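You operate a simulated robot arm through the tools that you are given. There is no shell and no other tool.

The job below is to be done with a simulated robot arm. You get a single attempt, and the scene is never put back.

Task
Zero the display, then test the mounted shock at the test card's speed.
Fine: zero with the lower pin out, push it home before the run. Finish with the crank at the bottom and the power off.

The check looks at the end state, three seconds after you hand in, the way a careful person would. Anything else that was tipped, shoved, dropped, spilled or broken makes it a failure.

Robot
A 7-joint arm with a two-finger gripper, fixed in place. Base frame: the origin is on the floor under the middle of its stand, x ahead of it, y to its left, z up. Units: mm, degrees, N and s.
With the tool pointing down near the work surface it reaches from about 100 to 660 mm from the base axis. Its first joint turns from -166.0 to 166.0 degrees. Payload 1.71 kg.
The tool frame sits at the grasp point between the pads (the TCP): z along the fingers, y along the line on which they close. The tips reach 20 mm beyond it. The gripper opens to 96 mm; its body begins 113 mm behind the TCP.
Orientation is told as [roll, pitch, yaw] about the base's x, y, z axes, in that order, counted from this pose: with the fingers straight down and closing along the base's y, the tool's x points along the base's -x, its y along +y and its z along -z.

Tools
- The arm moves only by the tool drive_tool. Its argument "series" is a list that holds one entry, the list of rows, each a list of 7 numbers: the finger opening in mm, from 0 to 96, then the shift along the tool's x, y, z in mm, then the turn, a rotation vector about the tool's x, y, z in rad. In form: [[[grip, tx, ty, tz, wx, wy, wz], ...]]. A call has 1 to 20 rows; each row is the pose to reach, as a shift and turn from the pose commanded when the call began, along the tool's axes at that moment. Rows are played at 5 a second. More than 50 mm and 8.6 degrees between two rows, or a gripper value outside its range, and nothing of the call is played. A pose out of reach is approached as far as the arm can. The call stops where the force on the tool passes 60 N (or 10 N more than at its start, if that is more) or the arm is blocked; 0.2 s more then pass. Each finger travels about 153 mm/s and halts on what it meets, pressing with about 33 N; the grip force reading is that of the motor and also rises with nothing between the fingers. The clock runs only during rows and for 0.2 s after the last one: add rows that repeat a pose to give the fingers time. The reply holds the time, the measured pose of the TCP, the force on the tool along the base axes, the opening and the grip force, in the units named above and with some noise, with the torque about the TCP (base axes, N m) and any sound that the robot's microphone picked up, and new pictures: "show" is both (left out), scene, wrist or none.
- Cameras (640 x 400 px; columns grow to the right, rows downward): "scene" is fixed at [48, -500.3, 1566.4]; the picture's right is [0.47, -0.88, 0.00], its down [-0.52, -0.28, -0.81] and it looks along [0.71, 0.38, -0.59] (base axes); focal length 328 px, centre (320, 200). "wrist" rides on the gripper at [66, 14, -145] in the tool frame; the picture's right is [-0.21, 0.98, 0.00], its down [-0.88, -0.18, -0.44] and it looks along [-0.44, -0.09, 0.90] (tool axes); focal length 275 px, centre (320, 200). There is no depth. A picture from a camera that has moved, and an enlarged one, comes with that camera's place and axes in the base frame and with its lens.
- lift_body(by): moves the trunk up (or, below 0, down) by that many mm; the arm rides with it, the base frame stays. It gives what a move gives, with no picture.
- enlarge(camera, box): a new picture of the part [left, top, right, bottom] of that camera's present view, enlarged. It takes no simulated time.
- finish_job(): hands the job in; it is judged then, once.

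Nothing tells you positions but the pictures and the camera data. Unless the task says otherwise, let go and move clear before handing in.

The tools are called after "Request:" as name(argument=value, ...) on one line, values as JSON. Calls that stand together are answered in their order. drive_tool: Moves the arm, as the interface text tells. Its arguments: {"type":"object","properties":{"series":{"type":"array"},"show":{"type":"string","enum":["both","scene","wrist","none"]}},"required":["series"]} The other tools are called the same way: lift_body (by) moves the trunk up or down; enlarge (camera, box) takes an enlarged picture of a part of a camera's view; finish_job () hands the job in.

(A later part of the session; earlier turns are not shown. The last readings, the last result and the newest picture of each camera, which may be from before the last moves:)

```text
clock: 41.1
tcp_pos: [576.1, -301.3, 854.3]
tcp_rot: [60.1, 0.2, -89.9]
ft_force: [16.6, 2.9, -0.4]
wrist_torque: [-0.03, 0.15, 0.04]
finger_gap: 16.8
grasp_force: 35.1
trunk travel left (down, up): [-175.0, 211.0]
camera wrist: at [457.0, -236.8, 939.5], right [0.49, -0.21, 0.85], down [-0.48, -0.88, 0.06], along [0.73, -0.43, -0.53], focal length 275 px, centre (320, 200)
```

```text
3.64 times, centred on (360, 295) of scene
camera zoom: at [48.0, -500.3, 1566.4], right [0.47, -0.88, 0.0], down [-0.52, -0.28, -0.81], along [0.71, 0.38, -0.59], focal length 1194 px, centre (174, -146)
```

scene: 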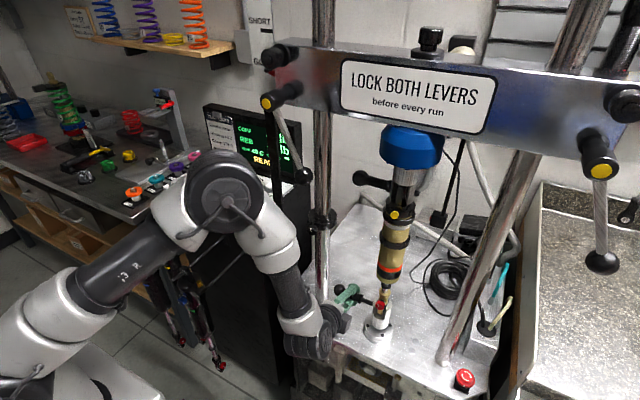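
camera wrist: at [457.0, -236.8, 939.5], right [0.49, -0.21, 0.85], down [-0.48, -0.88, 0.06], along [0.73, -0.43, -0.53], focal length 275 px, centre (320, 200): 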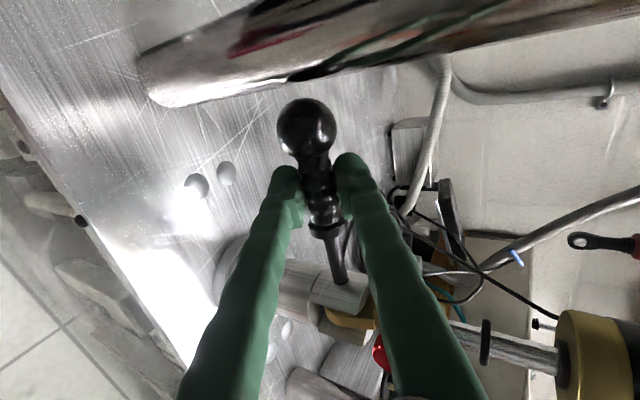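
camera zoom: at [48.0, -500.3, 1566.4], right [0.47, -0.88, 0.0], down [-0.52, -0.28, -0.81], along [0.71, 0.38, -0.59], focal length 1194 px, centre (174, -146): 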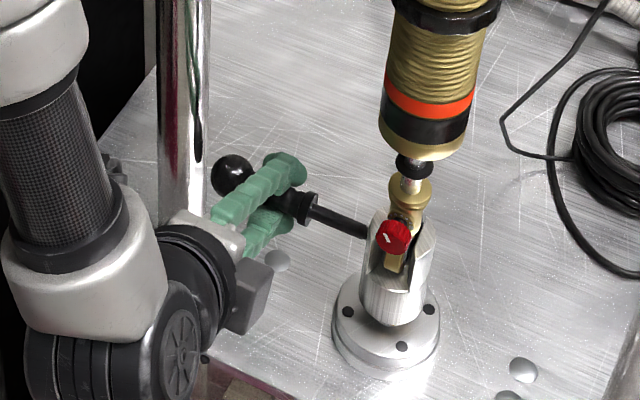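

Still sliding freely at 42 mm, with a small sideways load which I'll relieve while pulling a little more.

Request:
drive_tool(series=[[[5, 2, 1, 1.8, 0, 0, 0], [5, 4, 1, 1.8, 0, 0, 0], [5, 6, 1, 1.8, 0, 0, 0], [5, 6, 1, 1.8, 0, 0, 0]]], show="wrist")

Request:
enlarge(camera="wrist", box=[220, 180, 440, 380])

Request:
enlarge(camera="scene", box=[290, 240, 430, 350])

```text
clock: 42.1
tcp_pos: [576.7, -297.6, 854.4]
tcp_rot: [60.0, 0.1, -90.2]
ft_force: [0.0, -3.4, -4.7]
wrist_torque: [-0.08, 0.15, -0.21]
finger_gap: 16.8
grasp_force: 35.1
trunk travel left (down, up): [-175.0, 211.0]
camera wrist: at [457.6, -233.0, 939.8], right [0.49, -0.21, 0.85], down [-0.48, -0.88, 0.06], along [0.73, -0.44, -0.53], focal length 275 px, centre (320, 200)
```

wrist: 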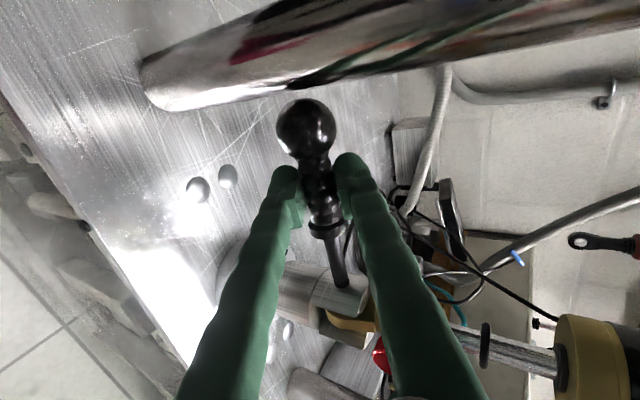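

```text
2.00 times, centred on (330, 280) of wrist
camera zoom: at [457.6, -233.0, 939.8], right [0.49, -0.21, 0.85], down [-0.48, -0.88, 0.06], along [0.73, -0.44, -0.53], focal length 551 px, centre (300, 40)
```

zoom: 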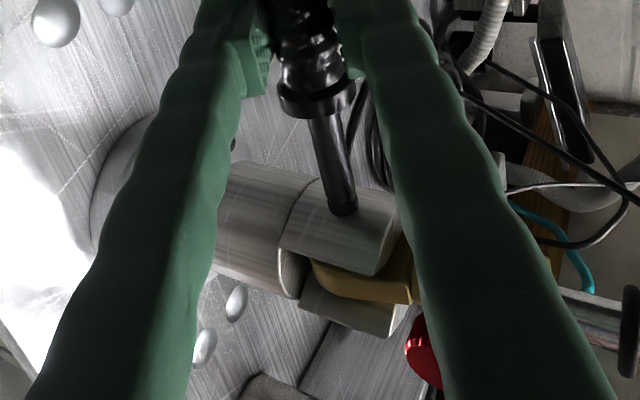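

```text
3.64 times, centred on (360, 295) of scene
camera zoom: at [48.0, -500.3, 1566.4], right [0.47, -0.88, 0.0], down [-0.52, -0.28, -0.81], along [0.71, 0.38, -0.59], focal length 1194 px, centre (174, -146)
```

zoom: 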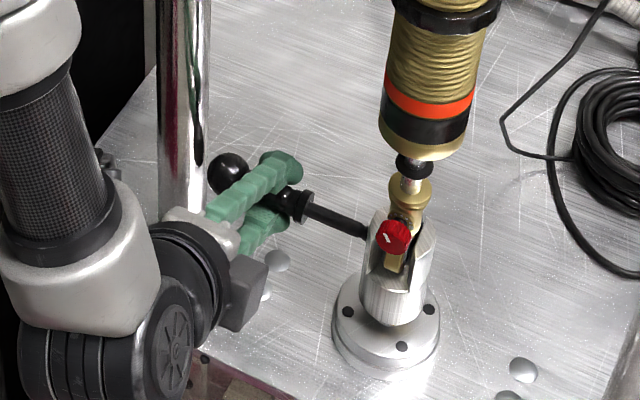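

The pin now meets resistance at about 45 mm, so it appears to be at the end of its travel. I'll open the fingers only slightly to see whether it stays put.

Request:
drive_tool(series=[[[22, 0, 0, 0, 0, 0, 0], [26, 0, 0, 0, 0, 0, 0], [26, 0, 0, 0, 0, 0, 0], [26, 0, 0, 0, 0, 0, 0]]], show="wrist")

Request:
enlarge(camera="wrist", box=[220, 80, 440, 300])

Request:
enlarge(camera="scene", box=[290, 240, 430, 350])

```text
clock: 43.1
tcp_pos: [576.8, -295.9, 855.2]
tcp_rot: [60.2, 0.2, -90.0]
ft_force: [-0.2, -0.1, -0.8]
wrist_torque: [-0.01, -0.04, -0.02]
finger_gap: 26.0
grasp_force: 0.2
trunk travel left (down, up): [-175.0, 211.0]
camera wrist: at [458.0, -232.1, 940.6], right [0.49, -0.21, 0.85], down [-0.48, -0.88, 0.06], along [0.73, -0.43, -0.53], focal length 275 px, centre (320, 200)
```

wrist: 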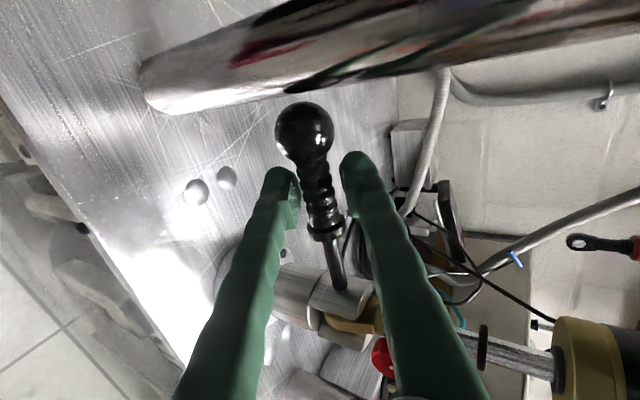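

```text
1.82 times, centred on (330, 190) of wrist
camera zoom: at [458.0, -232.1, 940.6], right [0.49, -0.21, 0.85], down [-0.48, -0.88, 0.06], along [0.73, -0.43, -0.53], focal length 500 px, centre (302, 218)
```

zoom: 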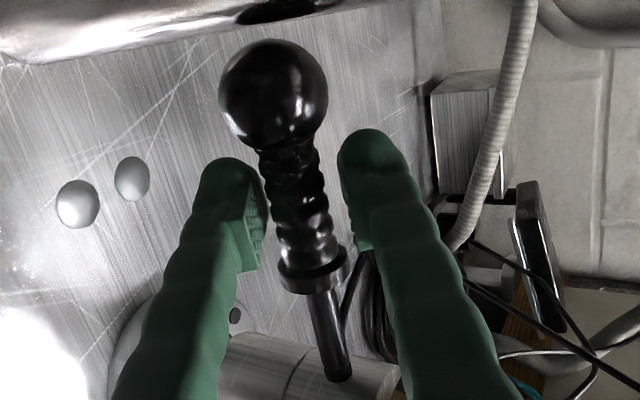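

```text
3.64 times, centred on (360, 295) of scene
camera zoom: at [48.0, -500.3, 1566.4], right [0.47, -0.88, 0.0], down [-0.52, -0.28, -0.81], along [0.71, 0.38, -0.59], focal length 1194 px, centre (174, -146)
```

zoom: 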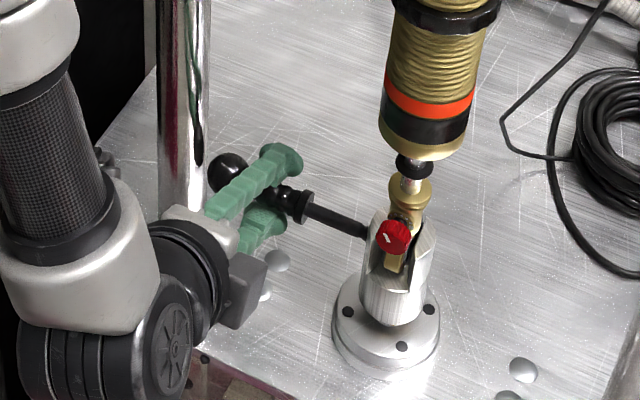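

The pin stays put on its own. I'll open fully, back straight out, and check it again.

Request:
drive_tool(series=[[[50, 0, 0, 0, 0, 0, 0], [70, 0, 0, 0, 0, 0, 0], [70, 0, 0, -25, 0, 0, 0], [70, 0, 0, -60, 0, 0, 0], [70, 0, 0, -100, 0, 0, 0], [70, 0, 0, -135, 0, 0, 0], [70, 0, 0, -135, 0, 0, 0]]], show="both")

Request:
enlarge(camera="wrist", box=[220, 40, 440, 260])

Request:
enlarge(camera="scene", box=[290, 240, 430, 350])

```text
clock: 44.7
tcp_pos: [458.3, -296.1, 924.3]
tcp_rot: [60.2, 0.1, -90.0]
ft_force: [-0.2, 0.6, -0.1]
wrist_torque: [-0.02, -0.01, 0.01]
finger_gap: 69.9
grasp_force: 0.2
trunk travel left (down, up): [-175.0, 211.0]
camera wrist: at [339.1, -231.8, 1008.1], right [0.49, -0.21, 0.85], down [-0.48, -0.88, 0.06], along [0.73, -0.43, -0.53], focal length 275 px, centre (320, 200)
```

scene: 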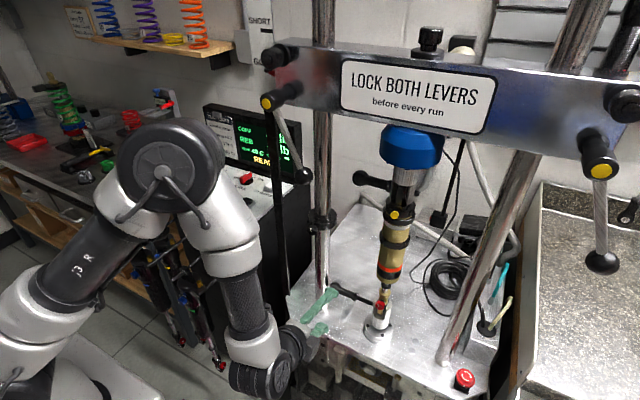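
wrist: 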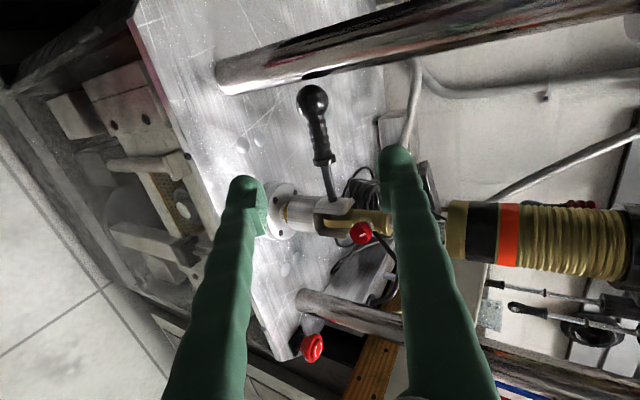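

```text
1.82 times, centred on (330, 150) of wrist
camera zoom: at [339.1, -231.8, 1008.1], right [0.49, -0.21, 0.85], down [-0.48, -0.88, 0.06], along [0.73, -0.43, -0.53], focal length 500 px, centre (302, 291)
```

zoom: 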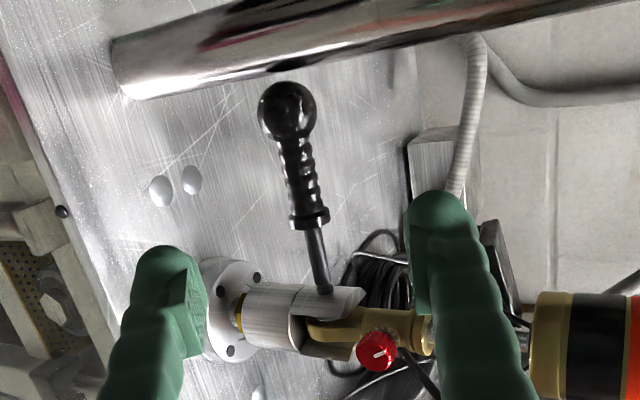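

```text
3.64 times, centred on (360, 295) of scene
camera zoom: at [48.0, -500.3, 1566.4], right [0.47, -0.88, 0.0], down [-0.52, -0.28, -0.81], along [0.71, 0.38, -0.59], focal length 1194 px, centre (174, -146)
```

zoom: 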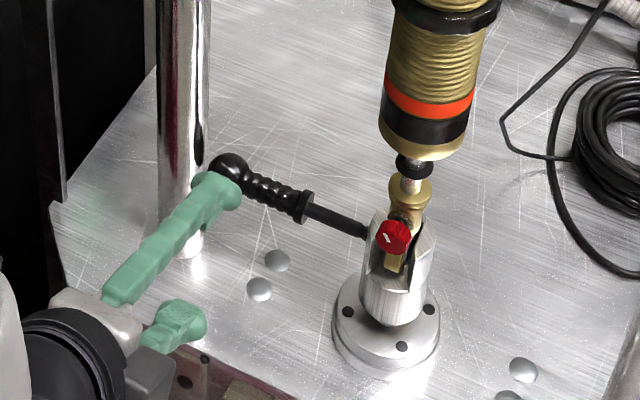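

The pin stays out, held in the near clevis leg. Now I'll carry the closed fingers over to the panel, above ZERO.

Request:
drive_tool(series=[[[40, 25.3, 15.3, -31, 0, 0, 0], [20, 50.7, 30.5, -62, 0, 0, 0], [0, 76, 45.8, -93, 0, 0, 0], [0, 108, 66.6, -104.9, 0.0344, 0.0344, -0.1276], [0, 140, 87.5, -116.9, 0.0689, 0.0689, -0.2552], [0, 172, 108.3, -128.8, 0.1033, 0.1033, -0.3828], [0, 204, 129.2, -140.8, 0.1377, 0.1377, -0.5103], [0, 236, 150, -152.7, 0.1722, 0.1722, -0.6379], [0, 281, 158.1, -148.7, 0.2066, 0.2066, -0.7655], [0, 326, 166.2, -144.7, 0.241, 0.241, -0.8931], [0, 371, 174.2, -140.6, 0.2755, 0.2755, -1.0207], [0, 416, 182.3, -136.6, 0.3099, 0.3099, -1.1483], [0, 453.5, 192.2, -109.2, 0.3443, 0.3443, -1.2758], [0, 491, 202.2, -81.8, 0.3788, 0.3788, -1.4034], [0, 528.5, 212.1, -54.3, 0.4132, 0.4132, -1.531], [0, 566, 222, -26.9, 0.4132, 0.4132, -1.531], [0, 566, 222, -26.9, 0.4132, 0.4132, -1.531], [0, 566, 222, -26.9, 0.4132, 0.4132, -1.531]]], show="both")

```text
clock: 47.3
tcp_pos: [413.1, 142.7, 1124.7]
tcp_rot: [21.9, -26.1, -24.0]
ft_force: [-0.4, -1.3, 0.2]
wrist_torque: [0.08, -0.1, 0.05]
finger_gap: 0.1
grasp_force: 29.4
out of reach, approached as far as the arm can: row 3, 4, 5, 6, 7
trunk travel left (down, up): [-175.0, 211.0]
stopped in row 13: the arm was blocked; the commanded pose is now the measured one
camera wrist: at [285.7, 152.6, 1222.7], right [0.39, 0.82, 0.42], down [0.44, -0.57, 0.69], along [0.81, -0.09, -0.58], focal length 275 px, centre (320, 200)
```

scene: 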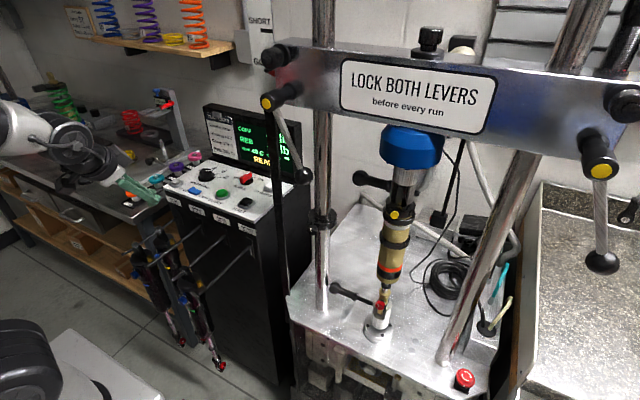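
wrist: 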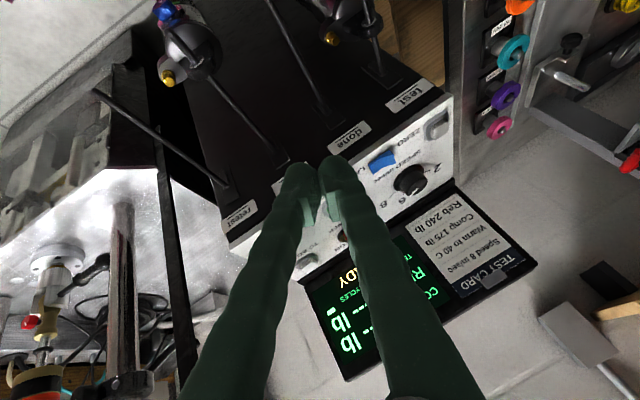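

The arm met a joint limit mid-move but touched nothing. I'll straighten the tool first, then continue toward ZERO.

Request:
drive_tool(series=[[[0, 0, 0, 0, 0.0452, 0.0011, -0.0939], [0, 0, 0, 0, 0.0904, 0.0022, -0.1879], [0, 0, 0, 0, 0.1356, 0.0032, -0.2818], [0, 0, 0, 0, 0.1808, 0.0043, -0.3757], [0, -13, 30, 17, 0.1808, 0.0043, -0.3757], [0, -26, 59, 35, 0.1808, 0.0043, -0.3757], [0, -38, 89, 52, 0.1808, 0.0043, -0.3757], [0, -51, 118, 70, 0.1808, 0.0043, -0.3757], [0, -64.1, 147.8, 87.3, 0.1808, 0.0043, -0.3757], [0, -64.1, 147.8, 87.3, 0.1808, 0.0043, -0.3757]]], show="both")

```text
clock: 49.5
tcp_pos: [542.4, 272.1, 1142.9]
tcp_rot: [-1.6, -32.1, 0.9]
ft_force: [0.0, 0.9, 0.1]
wrist_torque: [-0.03, -0.08, 0.03]
finger_gap: 0.0
grasp_force: 29.3
trunk travel left (down, up): [-175.0, 211.0]
camera wrist: at [409.8, 285.9, 1230.7], right [0.17, 0.98, 0.09], down [0.51, -0.17, 0.85], along [0.84, -0.1, -0.53], focal length 275 px, centre (320, 200)
```

scene: 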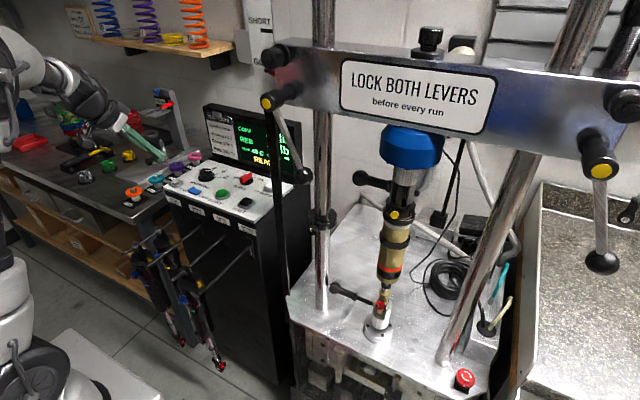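
wrist: 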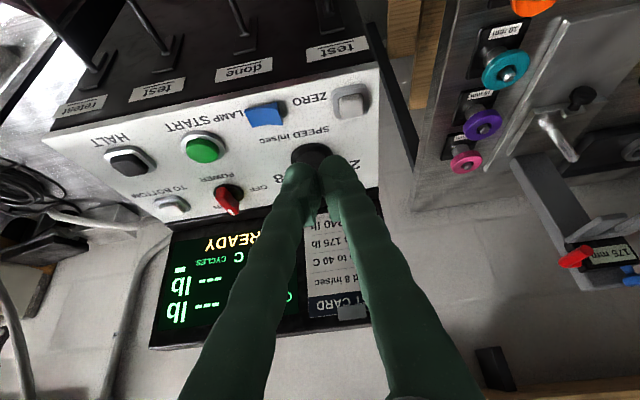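

Clear view: ZERO is at about [597, 304]. I'll hover the closed tips just above it.

Request:
drive_tool(series=[[[0, 2, 10, 35, 0, 0, 0], [0, 5, 20, 70, 0, 0, 0], [0, 8.1, 31.9, 104.5, 0, 0, 0], [0, 8.1, 31.9, 104.5, 0, 0, 0], [0, 8.1, 31.9, 104.5, 0, 0, 0]]], show="both")

Request:
enlarge(camera="scene", box=[130, 130, 240, 220])

Request:
enlarge(camera="wrist", box=[220, 80, 440, 260])

```text
clock: 50.7
tcp_pos: [590.8, 300.1, 1047.9]
tcp_rot: [-1.3, -32.0, 0.7]
ft_force: [-0.7, -0.3, -1.3]
wrist_torque: [-0.02, 0.0, -0.04]
finger_gap: 0.0
grasp_force: 29.2
trunk travel left (down, up): [-175.0, 211.0]
camera wrist: at [458.5, 314.7, 1136.8], right [0.17, 0.98, 0.09], down [0.51, -0.17, 0.85], along [0.84, -0.1, -0.53], focal length 275 px, centre (320, 200)
```

scene: 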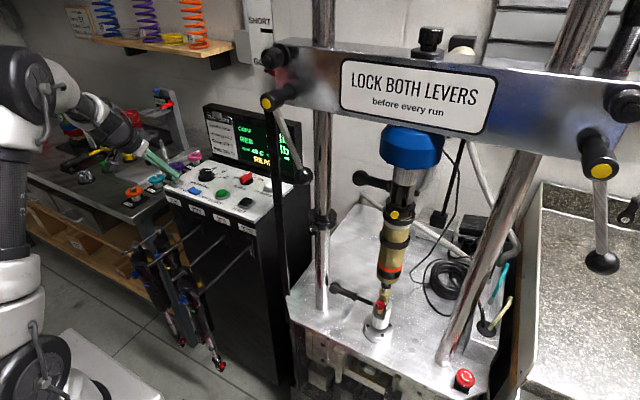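
wrist: 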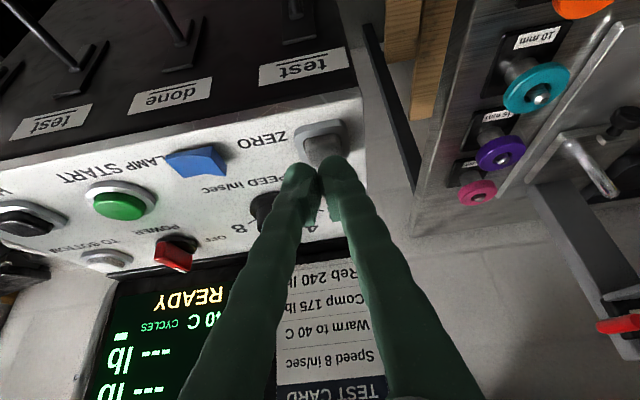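

```text
4.44 times, centred on (185, 175) of scene
camera zoom: at [48.0, -500.3, 1566.4], right [0.47, -0.88, 0.0], down [-0.52, -0.28, -0.81], along [0.71, 0.38, -0.59], focal length 1459 px, centre (920, 311)
```

zoom: 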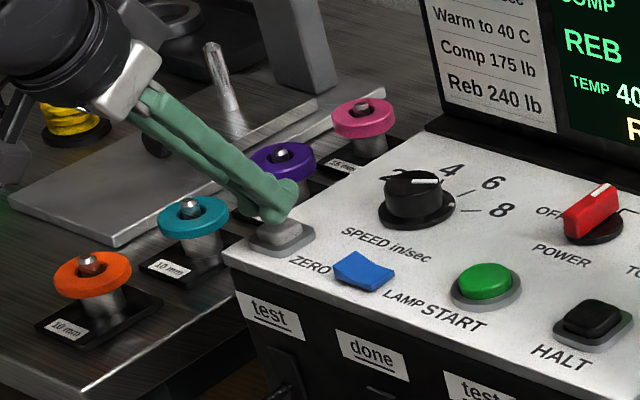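

```text
2.22 times, centred on (330, 170) of wrist
camera zoom: at [458.5, 314.7, 1136.8], right [0.17, 0.98, 0.09], down [0.51, -0.17, 0.85], along [0.84, -0.1, -0.53], focal length 612 px, centre (298, 267)
```

zoom: 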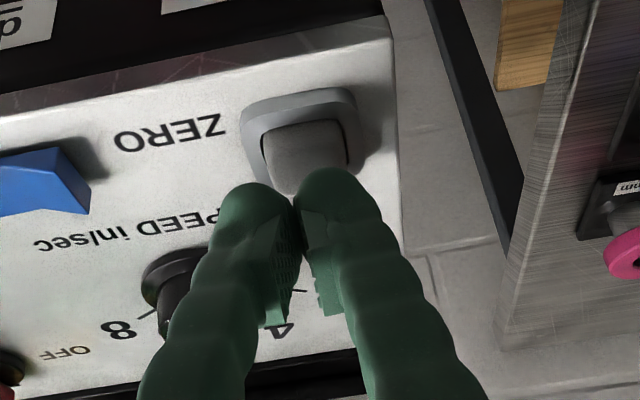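

The tips are about 20 mm above ZERO, needing a few mm shift. I'll correct and come down to just above it.

Request:
drive_tool(series=[[[0, 2.5, 1.5, 6, 0, 0, 0], [0, 5, 3, 12, 0, 0, 0], [0, 7, 3, 16.9, 0, 0, 0], [0, 7, 3, 16.9, 0, 0, 0]]], show="wrist")

Request:
enlarge(camera="scene", box=[150, 150, 230, 215])

Request:
enlarge(camera="wrist", box=[240, 100, 400, 230])

```text
clock: 51.7
tcp_pos: [591.5, 303.6, 1030.8]
tcp_rot: [-1.2, -32.1, 0.7]
ft_force: [-0.4, 1.8, 2.7]
wrist_torque: [0.06, -0.03, -0.01]
finger_gap: 0.2
grasp_force: 29.6
trunk travel left (down, up): [-175.0, 211.0]
heard: click
camera wrist: at [459.9, 317.6, 1120.0], right [0.17, 0.98, 0.09], down [0.51, -0.17, 0.85], along [0.84, -0.1, -0.53], focal length 275 px, centre (320, 200)
```

wrist: 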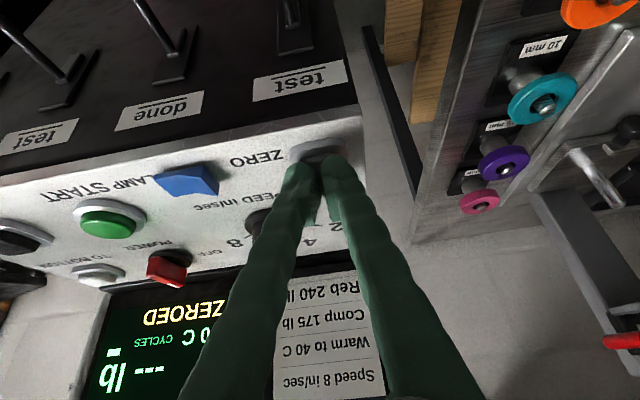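

```text
6.15 times, centred on (190, 182) of scene
camera zoom: at [48.0, -500.3, 1566.4], right [0.47, -0.88, 0.0], down [-0.52, -0.28, -0.81], along [0.71, 0.38, -0.59], focal length 2021 px, centre (1120, 308)
```

zoom: 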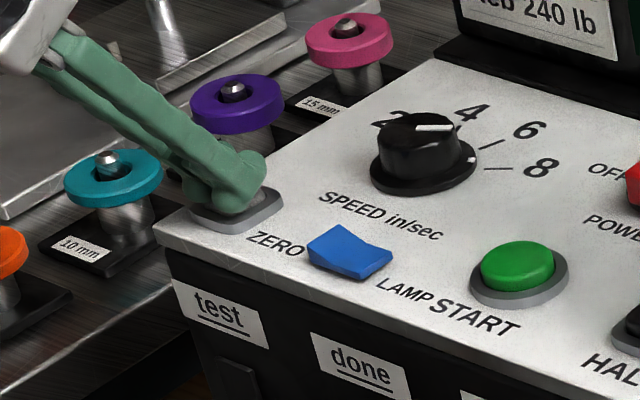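

```text
3.08 times, centred on (320, 165) of wrist
camera zoom: at [459.9, 317.6, 1120.0], right [0.17, 0.98, 0.09], down [0.51, -0.17, 0.85], along [0.84, -0.1, -0.53], focal length 847 px, centre (320, 308)
```

zoom: 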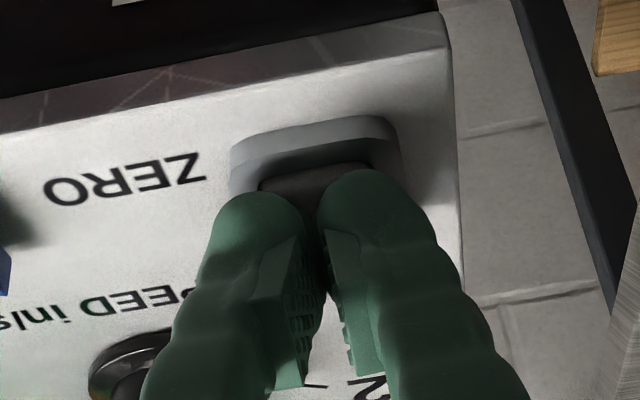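

ZEROED is on the display with the pin out. Now I'll back off and return to the dyno along the route that worked before.

Request:
drive_tool(series=[[[0, 0, 0, -20, 0, 0, 0], [0, 0, 0, -60, 0, 0, 0], [0, 0, 0, -100, 0, 0, 0], [0, 14, -43, -107, 0.02, 0.06, 0.076], [0, 28, -86, -114, 0.04, 0.121, 0.152], [0, 41, -128, -121, 0.06, 0.181, 0.229], [0, 55, -171, -128, 0.08, 0.241, 0.305], [0, 69, -214, -135, 0.1, 0.302, 0.381], [0, 83, -257, -142, 0.12, 0.362, 0.457], [0, 97, -300, -149, 0.14, 0.422, 0.533], [0, 110, -342, -156, 0.16, 0.483, 0.609], [0, 124.1, -384.9, -163.4, 0.1794, 0.5432, 0.6856], [0, 124.1, -384.9, -163.4, 0.1794, 0.5432, 0.6856]]], show="both")

```text
clock: 54.5
tcp_pos: [402.2, -80.8, 1111.7]
tcp_rot: [-0.1, 0.0, -40.1]
ft_force: [-0.1, -0.2, -0.2]
wrist_torque: [-0.01, -0.02, -0.02]
finger_gap: 0.0
grasp_force: 29.4
trunk travel left (down, up): [-175.0, 211.0]
camera wrist: at [360.7, -28.4, 1257.7], right [0.79, 0.62, 0.0], down [0.55, -0.7, 0.45], along [0.27, -0.35, -0.9], focal length 275 px, centre (320, 200)
```

scene: 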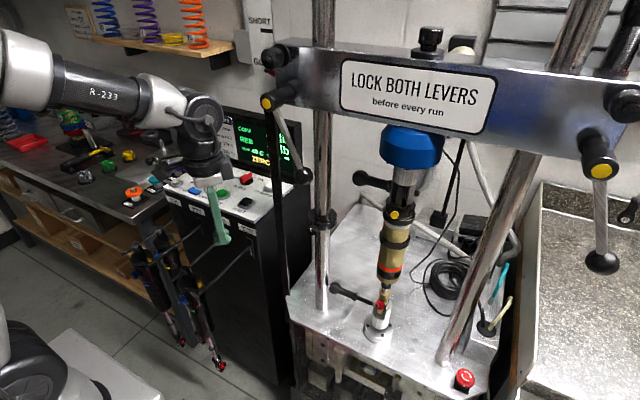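
wrist: 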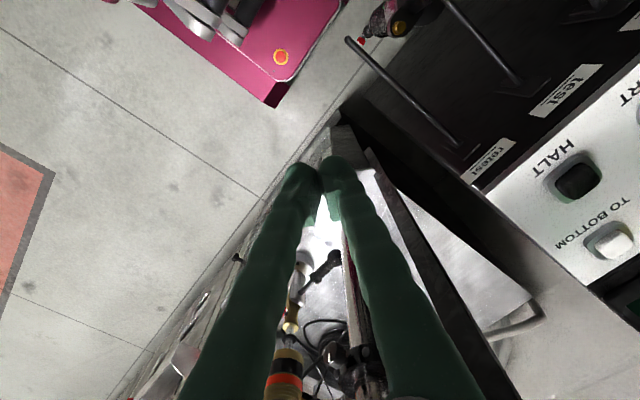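

Request:
drive_tool(series=[[[20, -16, -15, 11, -0.0978, -0.0456, 0.0789], [40, -32, -29, 22, -0.1955, -0.0911, 0.1579], [60, -49, -44, 34, -0.2933, -0.1367, 0.2368], [70, -65, -58, 45, -0.391, -0.1822, 0.3158], [70, -81, -73, 56, -0.4888, -0.2278, 0.3947], [70, -97, -88, 67, -0.5866, -0.2733, 0.4736], [70, -113, -102, 78, -0.6843, -0.3189, 0.5526], [70, -130, -117, 89, -0.7821, -0.3644, 0.6315], [70, -146, -132, 101, -0.8798, -0.41, 0.7105], [70, -162, -146.2, 111.7, -0.9776, -0.4555, 0.7894], [70, -162, -146.2, 111.7, -0.9776, -0.4555, 0.7894], [70, -162, -146.2, 111.7, -0.9776, -0.4555, 0.7894]]], show="both")

Request:
enlarge(camera="wrist", box=[220, 80, 440, 280])

```text
clock: 57.1
tcp_pos: [431.1, -295.7, 1001.5]
tcp_rot: [60.1, -0.1, -90.1]
ft_force: [-0.4, -0.9, -0.5]
wrist_torque: [0.0, 0.02, 0.0]
finger_gap: 70.0
grasp_force: 0.1
trunk travel left (down, up): [-175.0, 211.0]
camera wrist: at [312.4, -232.0, 1086.6], right [0.49, -0.2, 0.85], down [-0.48, -0.88, 0.07], along [0.73, -0.44, -0.53], focal length 275 px, centre (320, 200)
```

scene: 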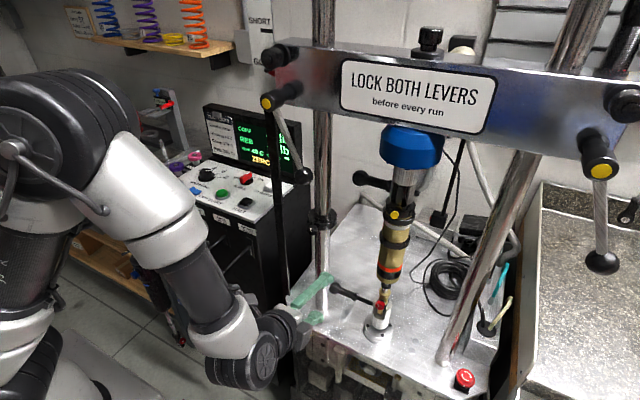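
wrist: 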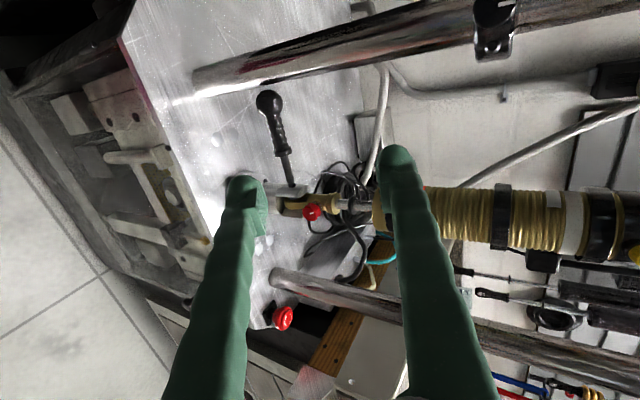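

```text
2.00 times, centred on (330, 180) of wrist
camera zoom: at [312.4, -232.0, 1086.6], right [0.49, -0.2, 0.85], down [-0.48, -0.88, 0.07], along [0.73, -0.44, -0.53], focal length 551 px, centre (300, 240)
```

zoom: 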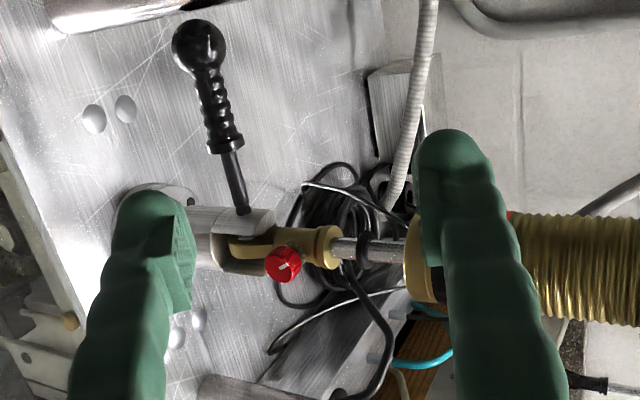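

The pin is still out. I'll go back in to the handle with the same grasp.

Request:
drive_tool(series=[[[70, 0, -20, 30, 0, 0, 0], [70, 0, -40, 60, 0, 0, 0], [70, 0, -55, 95, 0, 0, 0], [70, 0, -55, 130, 0, 0, 0], [70, 0, -55, 165, 0, 0, 0], [70, 0, -55, 199, 0, 0, 0], [70, 0, -55, 199, 0, 0, 0], [70, 0, -55, 199, 0, 0, 0]]], show="both")

Request:
enlarge(camera="wrist", box=[200, 80, 440, 280])

```text
clock: 58.9
tcp_pos: [577.4, -298.1, 852.5]
tcp_rot: [60.0, -0.3, -90.1]
ft_force: [0.1, 0.9, 0.1]
wrist_torque: [0.0, -0.03, 0.0]
finger_gap: 70.2
grasp_force: 0.0
trunk travel left (down, up): [-175.0, 211.0]
camera wrist: at [459.6, -233.6, 938.3], right [0.49, -0.2, 0.85], down [-0.48, -0.88, 0.07], along [0.73, -0.44, -0.53], focal length 275 px, centre (320, 200)
```

scene: 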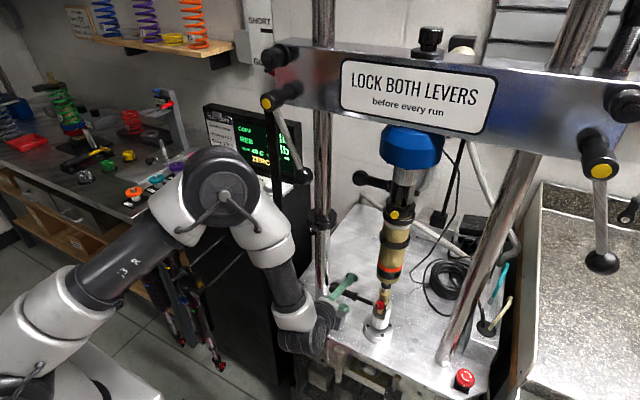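
wrist: 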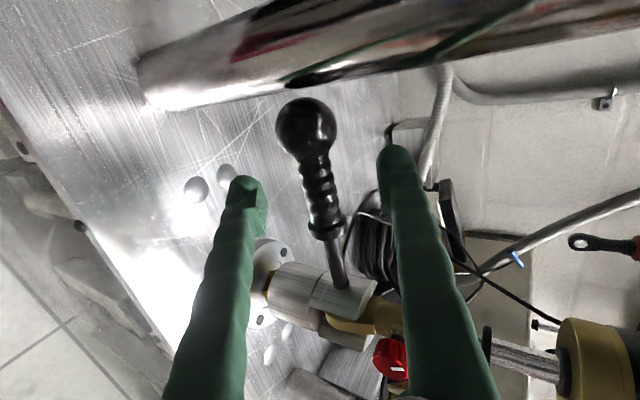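

```text
2.00 times, centred on (320, 180) of wrist
camera zoom: at [459.6, -233.6, 938.3], right [0.49, -0.2, 0.85], down [-0.48, -0.88, 0.07], along [0.73, -0.44, -0.53], focal length 551 px, centre (320, 240)
```

zoom: 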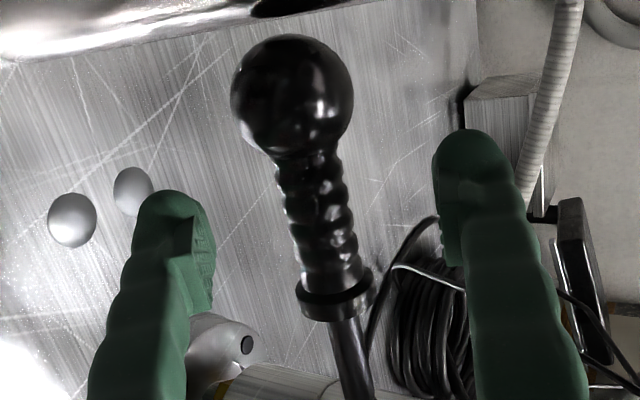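

Request:
drive_tool(series=[[[45, 0, 0, 0, 0, 0, 0], [25, 0, 0, 0, 0, 0, 0], [5, 0, 0, 0, 0, 0, 0], [5, 0, 0, 0, 0, 0, 0]]], show="none")

```text
clock: 59.9
tcp_pos: [578.2, -298.8, 852.6]
tcp_rot: [60.0, -0.2, -90.1]
ft_force: [0.6, 0.1, 0.9]
wrist_torque: [-0.02, 0.29, 0.0]
finger_gap: 16.7
grasp_force: 35.6
trunk travel left (down, up): [-175.0, 211.0]
```

Gripped. Now pushing the pin home toward −y.

Request:
drive_tool(series=[[[5, -6, 0, 0, 0, 0, 0], [5, -12, 0, 0, 0, 0, 0], [5, -18, 0, 0, 0, 0, 0], [5, -24, 0, 0, 0, 0, 0], [5, -30, 0, 0, 0, 0, 0], [5, -36, 0, 0, 0, 0, 0], [5, -41, 0, 0, 0, 0, 0], [5, -41, 0, 0, 0, 0, 0]]], show="both")

Request:
enlarge(camera="scene", box=[290, 240, 430, 350])

Request:
enlarge(camera="wrist", box=[200, 80, 440, 280])

```text
clock: 61.7
tcp_pos: [576.6, -338.9, 853.0]
tcp_rot: [59.9, -0.3, -90.1]
ft_force: [14.2, -1.5, -11.3]
wrist_torque: [0.14, 0.22, 0.21]
finger_gap: 16.9
grasp_force: 35.5
trunk travel left (down, up): [-175.0, 211.0]
camera wrist: at [459.5, -273.5, 938.6], right [0.49, -0.2, 0.85], down [-0.48, -0.88, 0.07], along [0.73, -0.44, -0.53], focal length 275 px, centre (320, 200)
```

scene: 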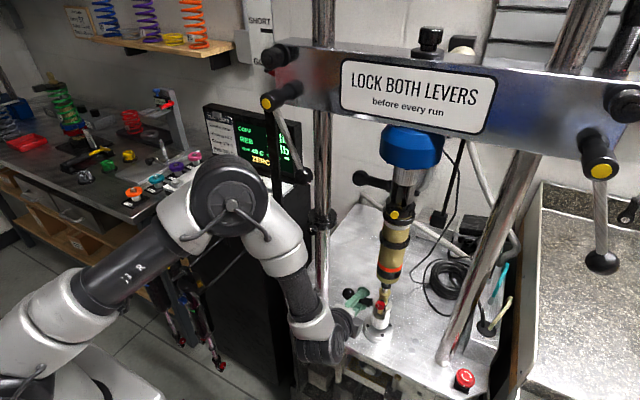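
wrist: 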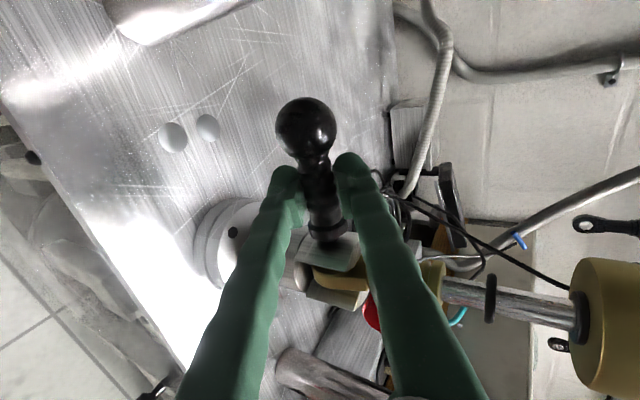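

```text
3.64 times, centred on (360, 295) of scene
camera zoom: at [48.0, -500.3, 1566.4], right [0.47, -0.88, 0.0], down [-0.52, -0.28, -0.81], along [0.71, 0.38, -0.59], focal length 1194 px, centre (174, -146)
```

zoom: 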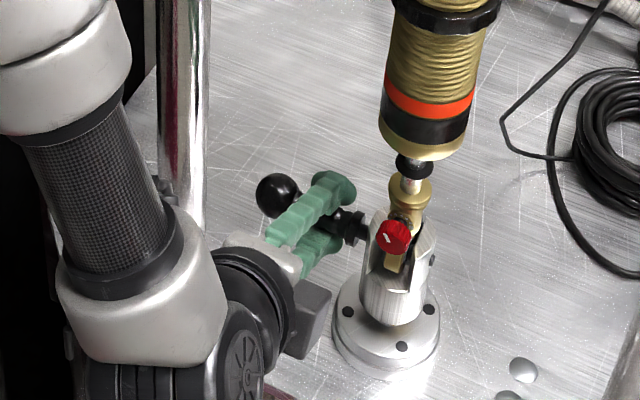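

```text
2.00 times, centred on (320, 180) of wrist
camera zoom: at [459.5, -273.5, 938.6], right [0.49, -0.2, 0.85], down [-0.48, -0.88, 0.07], along [0.73, -0.44, -0.53], focal length 551 px, centre (320, 240)
```

zoom: 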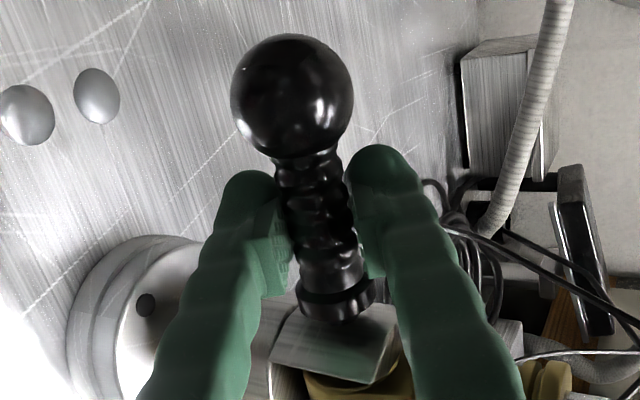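

Almost home, about 5 mm left. I'll relieve the side load and press it in until it seats.

Request:
drive_tool(series=[[[5, 0, 0, 2.5, 0, 0, 0], [5, -3, 0, 2.5, 0, 0, 0], [5, -6, 0, 2.5, 0, 0, 0], [5, -9, 0, 2.5, 0, 0, 0], [5, -11, 0, 2.5, 0, 0, 0], [5, -11, 0, 2.5, 0, 0, 0]]], show="both")

Request:
enlarge(camera="scene", box=[290, 240, 430, 350])

Request:
enlarge(camera="wrist", box=[200, 80, 440, 280])

```text
clock: 63.1
tcp_pos: [577.0, -344.2, 853.9]
tcp_rot: [59.9, -0.1, -89.8]
ft_force: [-11.4, 24.6, 0.9]
wrist_torque: [0.27, 0.24, 0.31]
finger_gap: 17.3
grasp_force: 34.6
trunk travel left (down, up): [-175.0, 211.0]
camera wrist: at [459.2, -280.6, 938.5], right [0.49, -0.2, 0.85], down [-0.47, -0.88, 0.06], along [0.73, -0.43, -0.53], focal length 275 px, centre (320, 200)
```

scene: 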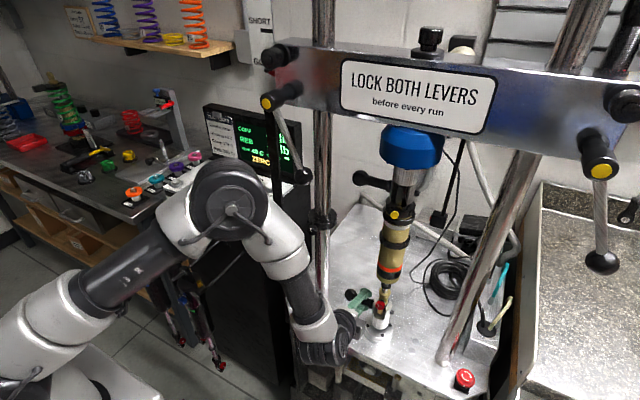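
wrist: 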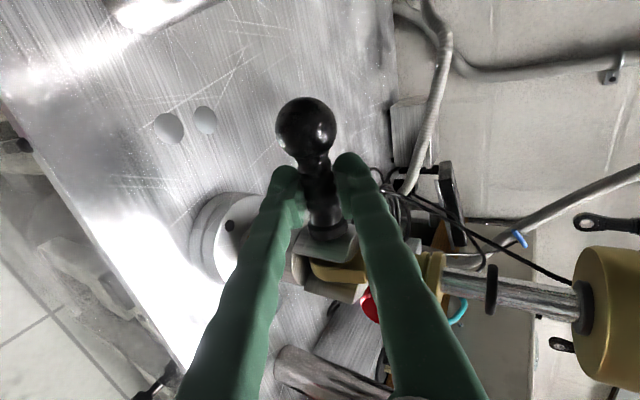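

```text
3.64 times, centred on (360, 295) of scene
camera zoom: at [48.0, -500.3, 1566.4], right [0.47, -0.88, 0.0], down [-0.52, -0.28, -0.81], along [0.71, 0.38, -0.59], focal length 1194 px, centre (174, -146)
```

zoom: 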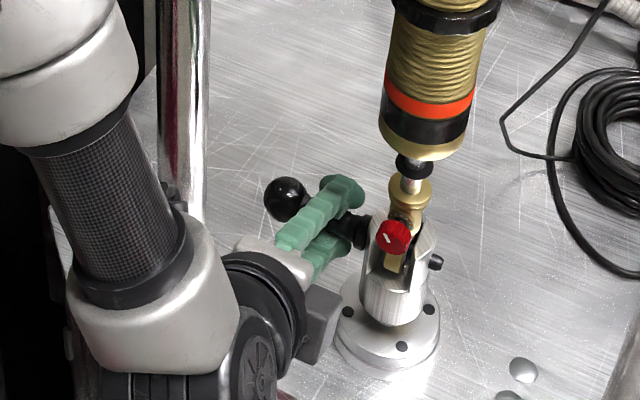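

```text
2.00 times, centred on (320, 180) of wrist
camera zoom: at [459.2, -280.6, 938.5], right [0.49, -0.2, 0.85], down [-0.47, -0.88, 0.06], along [0.73, -0.43, -0.53], focal length 551 px, centre (320, 240)
```

zoom: 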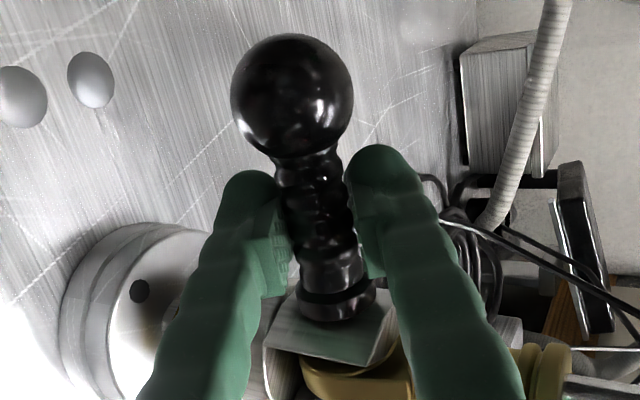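

The pin is seated: flange against the clevis, tip showing on the far side. I'll release and back out.

Request:
drive_tool(series=[[[5, 6, 0, 0, 0, 0, 0], [40, 6, 0, 0, 0, 0, 0], [70, 6, 0, 0, 0, 0, 0], [70, 6, 0, -30, 0, 0, 0], [70, 6, 0, -70, 0, 0, 0], [70, 6, 0, -110, 0, 0, 0], [70, 6, 20, -150, 0, 0, 0], [70, 6, 20, -150, 0, 0, 0]]], show="both")

Request:
enlarge(camera="scene", box=[290, 240, 430, 350])

Request:
enlarge(camera="wrist", box=[200, 60, 440, 280])

```text
clock: 64.9
tcp_pos: [457.4, -341.8, 943.5]
tcp_rot: [60.0, -0.2, -90.0]
ft_force: [-0.2, 0.8, 0.2]
wrist_torque: [0.02, 0.01, 0.0]
finger_gap: 70.0
grasp_force: 0.1
trunk travel left (down, up): [-175.0, 211.0]
camera wrist: at [339.6, -277.9, 1028.7], right [0.49, -0.2, 0.85], down [-0.48, -0.88, 0.07], along [0.73, -0.44, -0.53], focal length 275 px, centre (320, 200)
```

scene: 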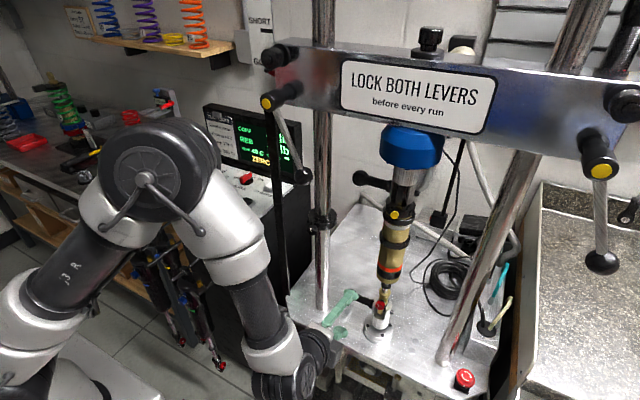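
wrist: 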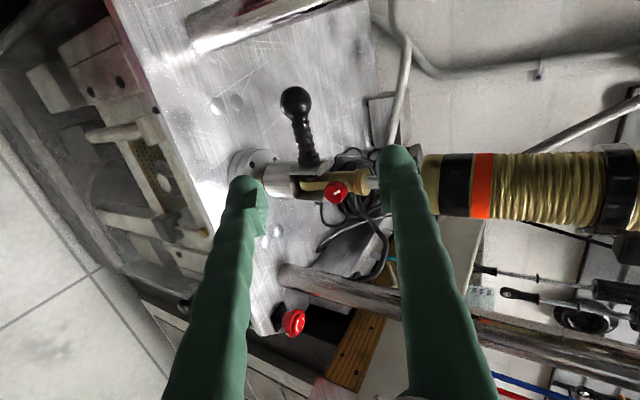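

```text
3.64 times, centred on (360, 295) of scene
camera zoom: at [48.0, -500.3, 1566.4], right [0.47, -0.88, 0.0], down [-0.52, -0.28, -0.81], along [0.71, 0.38, -0.59], focal length 1194 px, centre (174, -146)
```

zoom: 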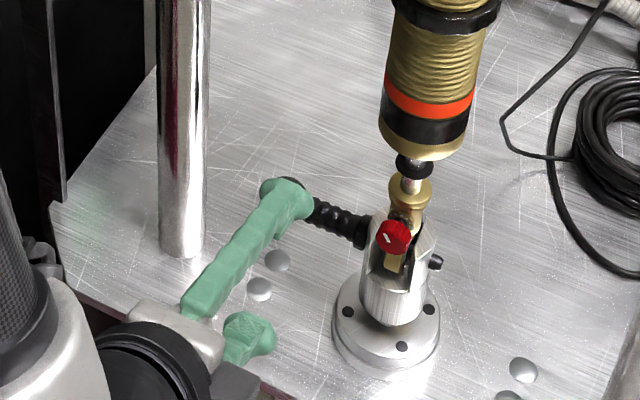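

```text
1.82 times, centred on (320, 170) of wrist
camera zoom: at [339.6, -277.9, 1028.7], right [0.49, -0.2, 0.85], down [-0.48, -0.88, 0.07], along [0.73, -0.44, -0.53], focal length 500 px, centre (320, 254)
```

zoom: 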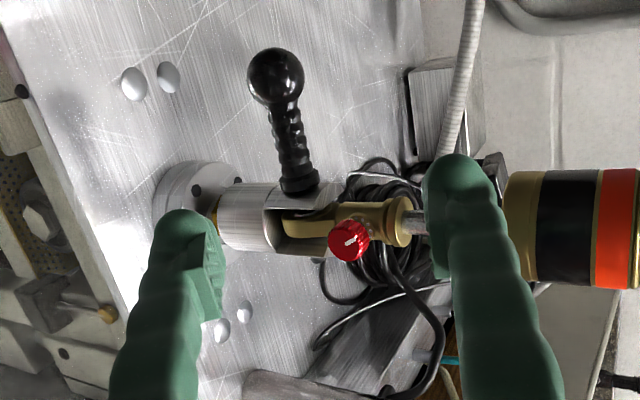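

The pin is fully home. Before starting I want to be sure about the crossbar levers, so I'll raise the trunk and look at them from the front.

Request:
lift_body(by=150)

Request:
drive_tool(series=[[[70, 20, 10, -20, -0.1, 0, 0], [70, 50, 25, -30, -0.2, 0, 0], [70, 80, 45, -40, -0.3, 0, 0], [70, 110, 65, -50, -0.4, 0, 0], [70, 140, 85, -60, -0.5, 0, 0], [70, 140, 85, -60, -0.5, 0, 0]]], show="both")

```text
clock: 66.6
tcp_pos: [458.7, -342.8, 1093.2]
tcp_rot: [60.0, -0.2, -90.2]
ft_force: [-0.9, 0.0, -0.2]
wrist_torque: [0.01, -0.01, 0.0]
finger_gap: 69.8
grasp_force: 0.1
trunk travel left (down, up): [-325.0, 61.0]
```

```text
clock: 68.0
tcp_pos: [462.8, -221.4, 1192.1]
tcp_rot: [88.8, -0.1, -90.1]
ft_force: [0.2, -0.1, -0.2]
wrist_torque: [-0.02, 0.0, -0.05]
finger_gap: 69.8
grasp_force: 0.1
out of reach, approached as far as the arm can: row 5, 6
trunk travel left (down, up): [-325.0, 61.0]
camera wrist: at [319.4, -156.5, 1210.3], right [0.02, -0.2, 0.98], down [-0.45, -0.88, -0.17], along [0.89, -0.44, -0.11], focal length 275 px, centre (320, 200)
```

scene: 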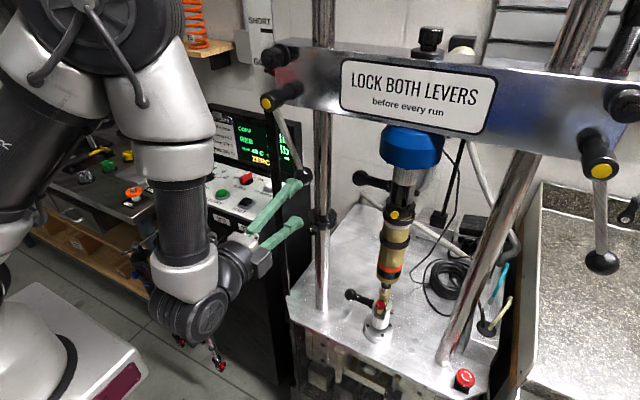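
wrist: 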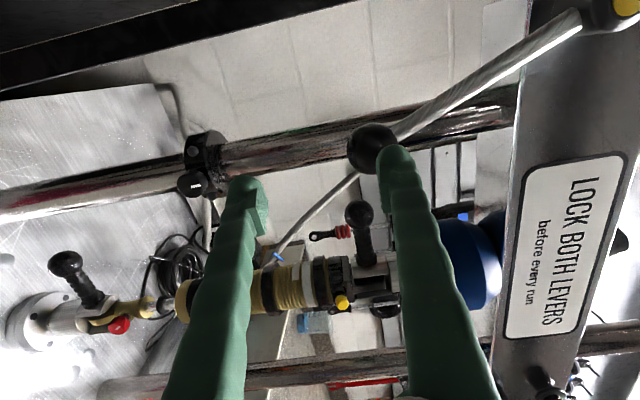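

The upper finger is close to the left lever's ball, so I'll back straight away from it and look again.

Request:
drive_tool(series=[[[70, 0, 0, -20, 0, 0, 0], [70, 0, 0, -45, 0, 0, 0], [70, 0, 0, -70, 0, 0, 0], [70, 0, 0, -70, 0, 0, 0]]], show="both")

Request:
enlarge(camera="wrist", box=[320, 0, 640, 400])

```text
clock: 69.0
tcp_pos: [415.0, -253.4, 1184.7]
tcp_rot: [88.6, 0.0, -90.1]
ft_force: [-0.2, -0.3, -0.5]
wrist_torque: [0.0, 0.01, 0.02]
finger_gap: 69.9
grasp_force: 0.1
out of reach, approached as far as the arm can: row 1, 2, 3, 4
trunk travel left (down, up): [-325.0, 61.0]
camera wrist: at [271.1, -188.3, 1203.0], right [0.02, -0.2, 0.98], down [-0.45, -0.88, -0.17], along [0.89, -0.44, -0.11], focal length 275 px, centre (320, 200)
```

scene: 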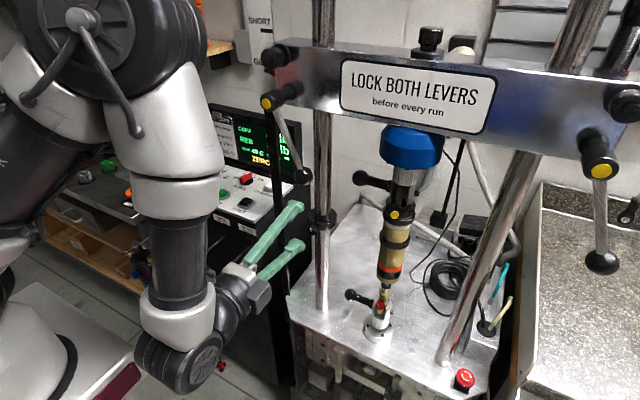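
wrist: 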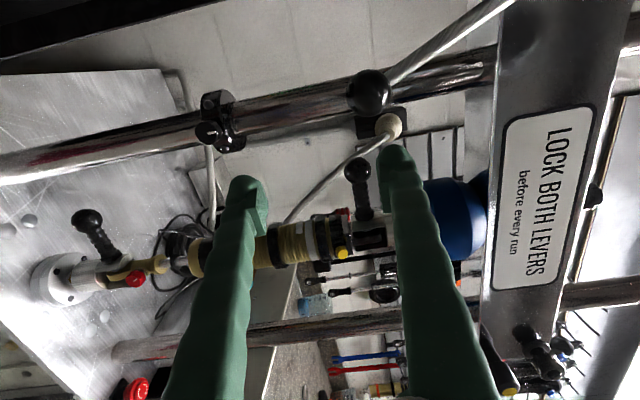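

```text
1.00 times, centred on (480, 200) of wrist (not enlarged: the box is as wide or as high as the picture)
camera zoom: at [271.1, -188.3, 1203.0], right [0.02, -0.2, 0.98], down [-0.45, -0.88, -0.17], along [0.89, -0.44, -0.11], focal length 275 px, centre (160, 200)
```

zoom: 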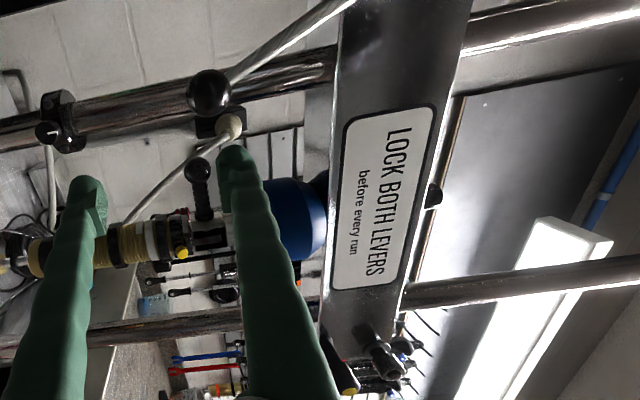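

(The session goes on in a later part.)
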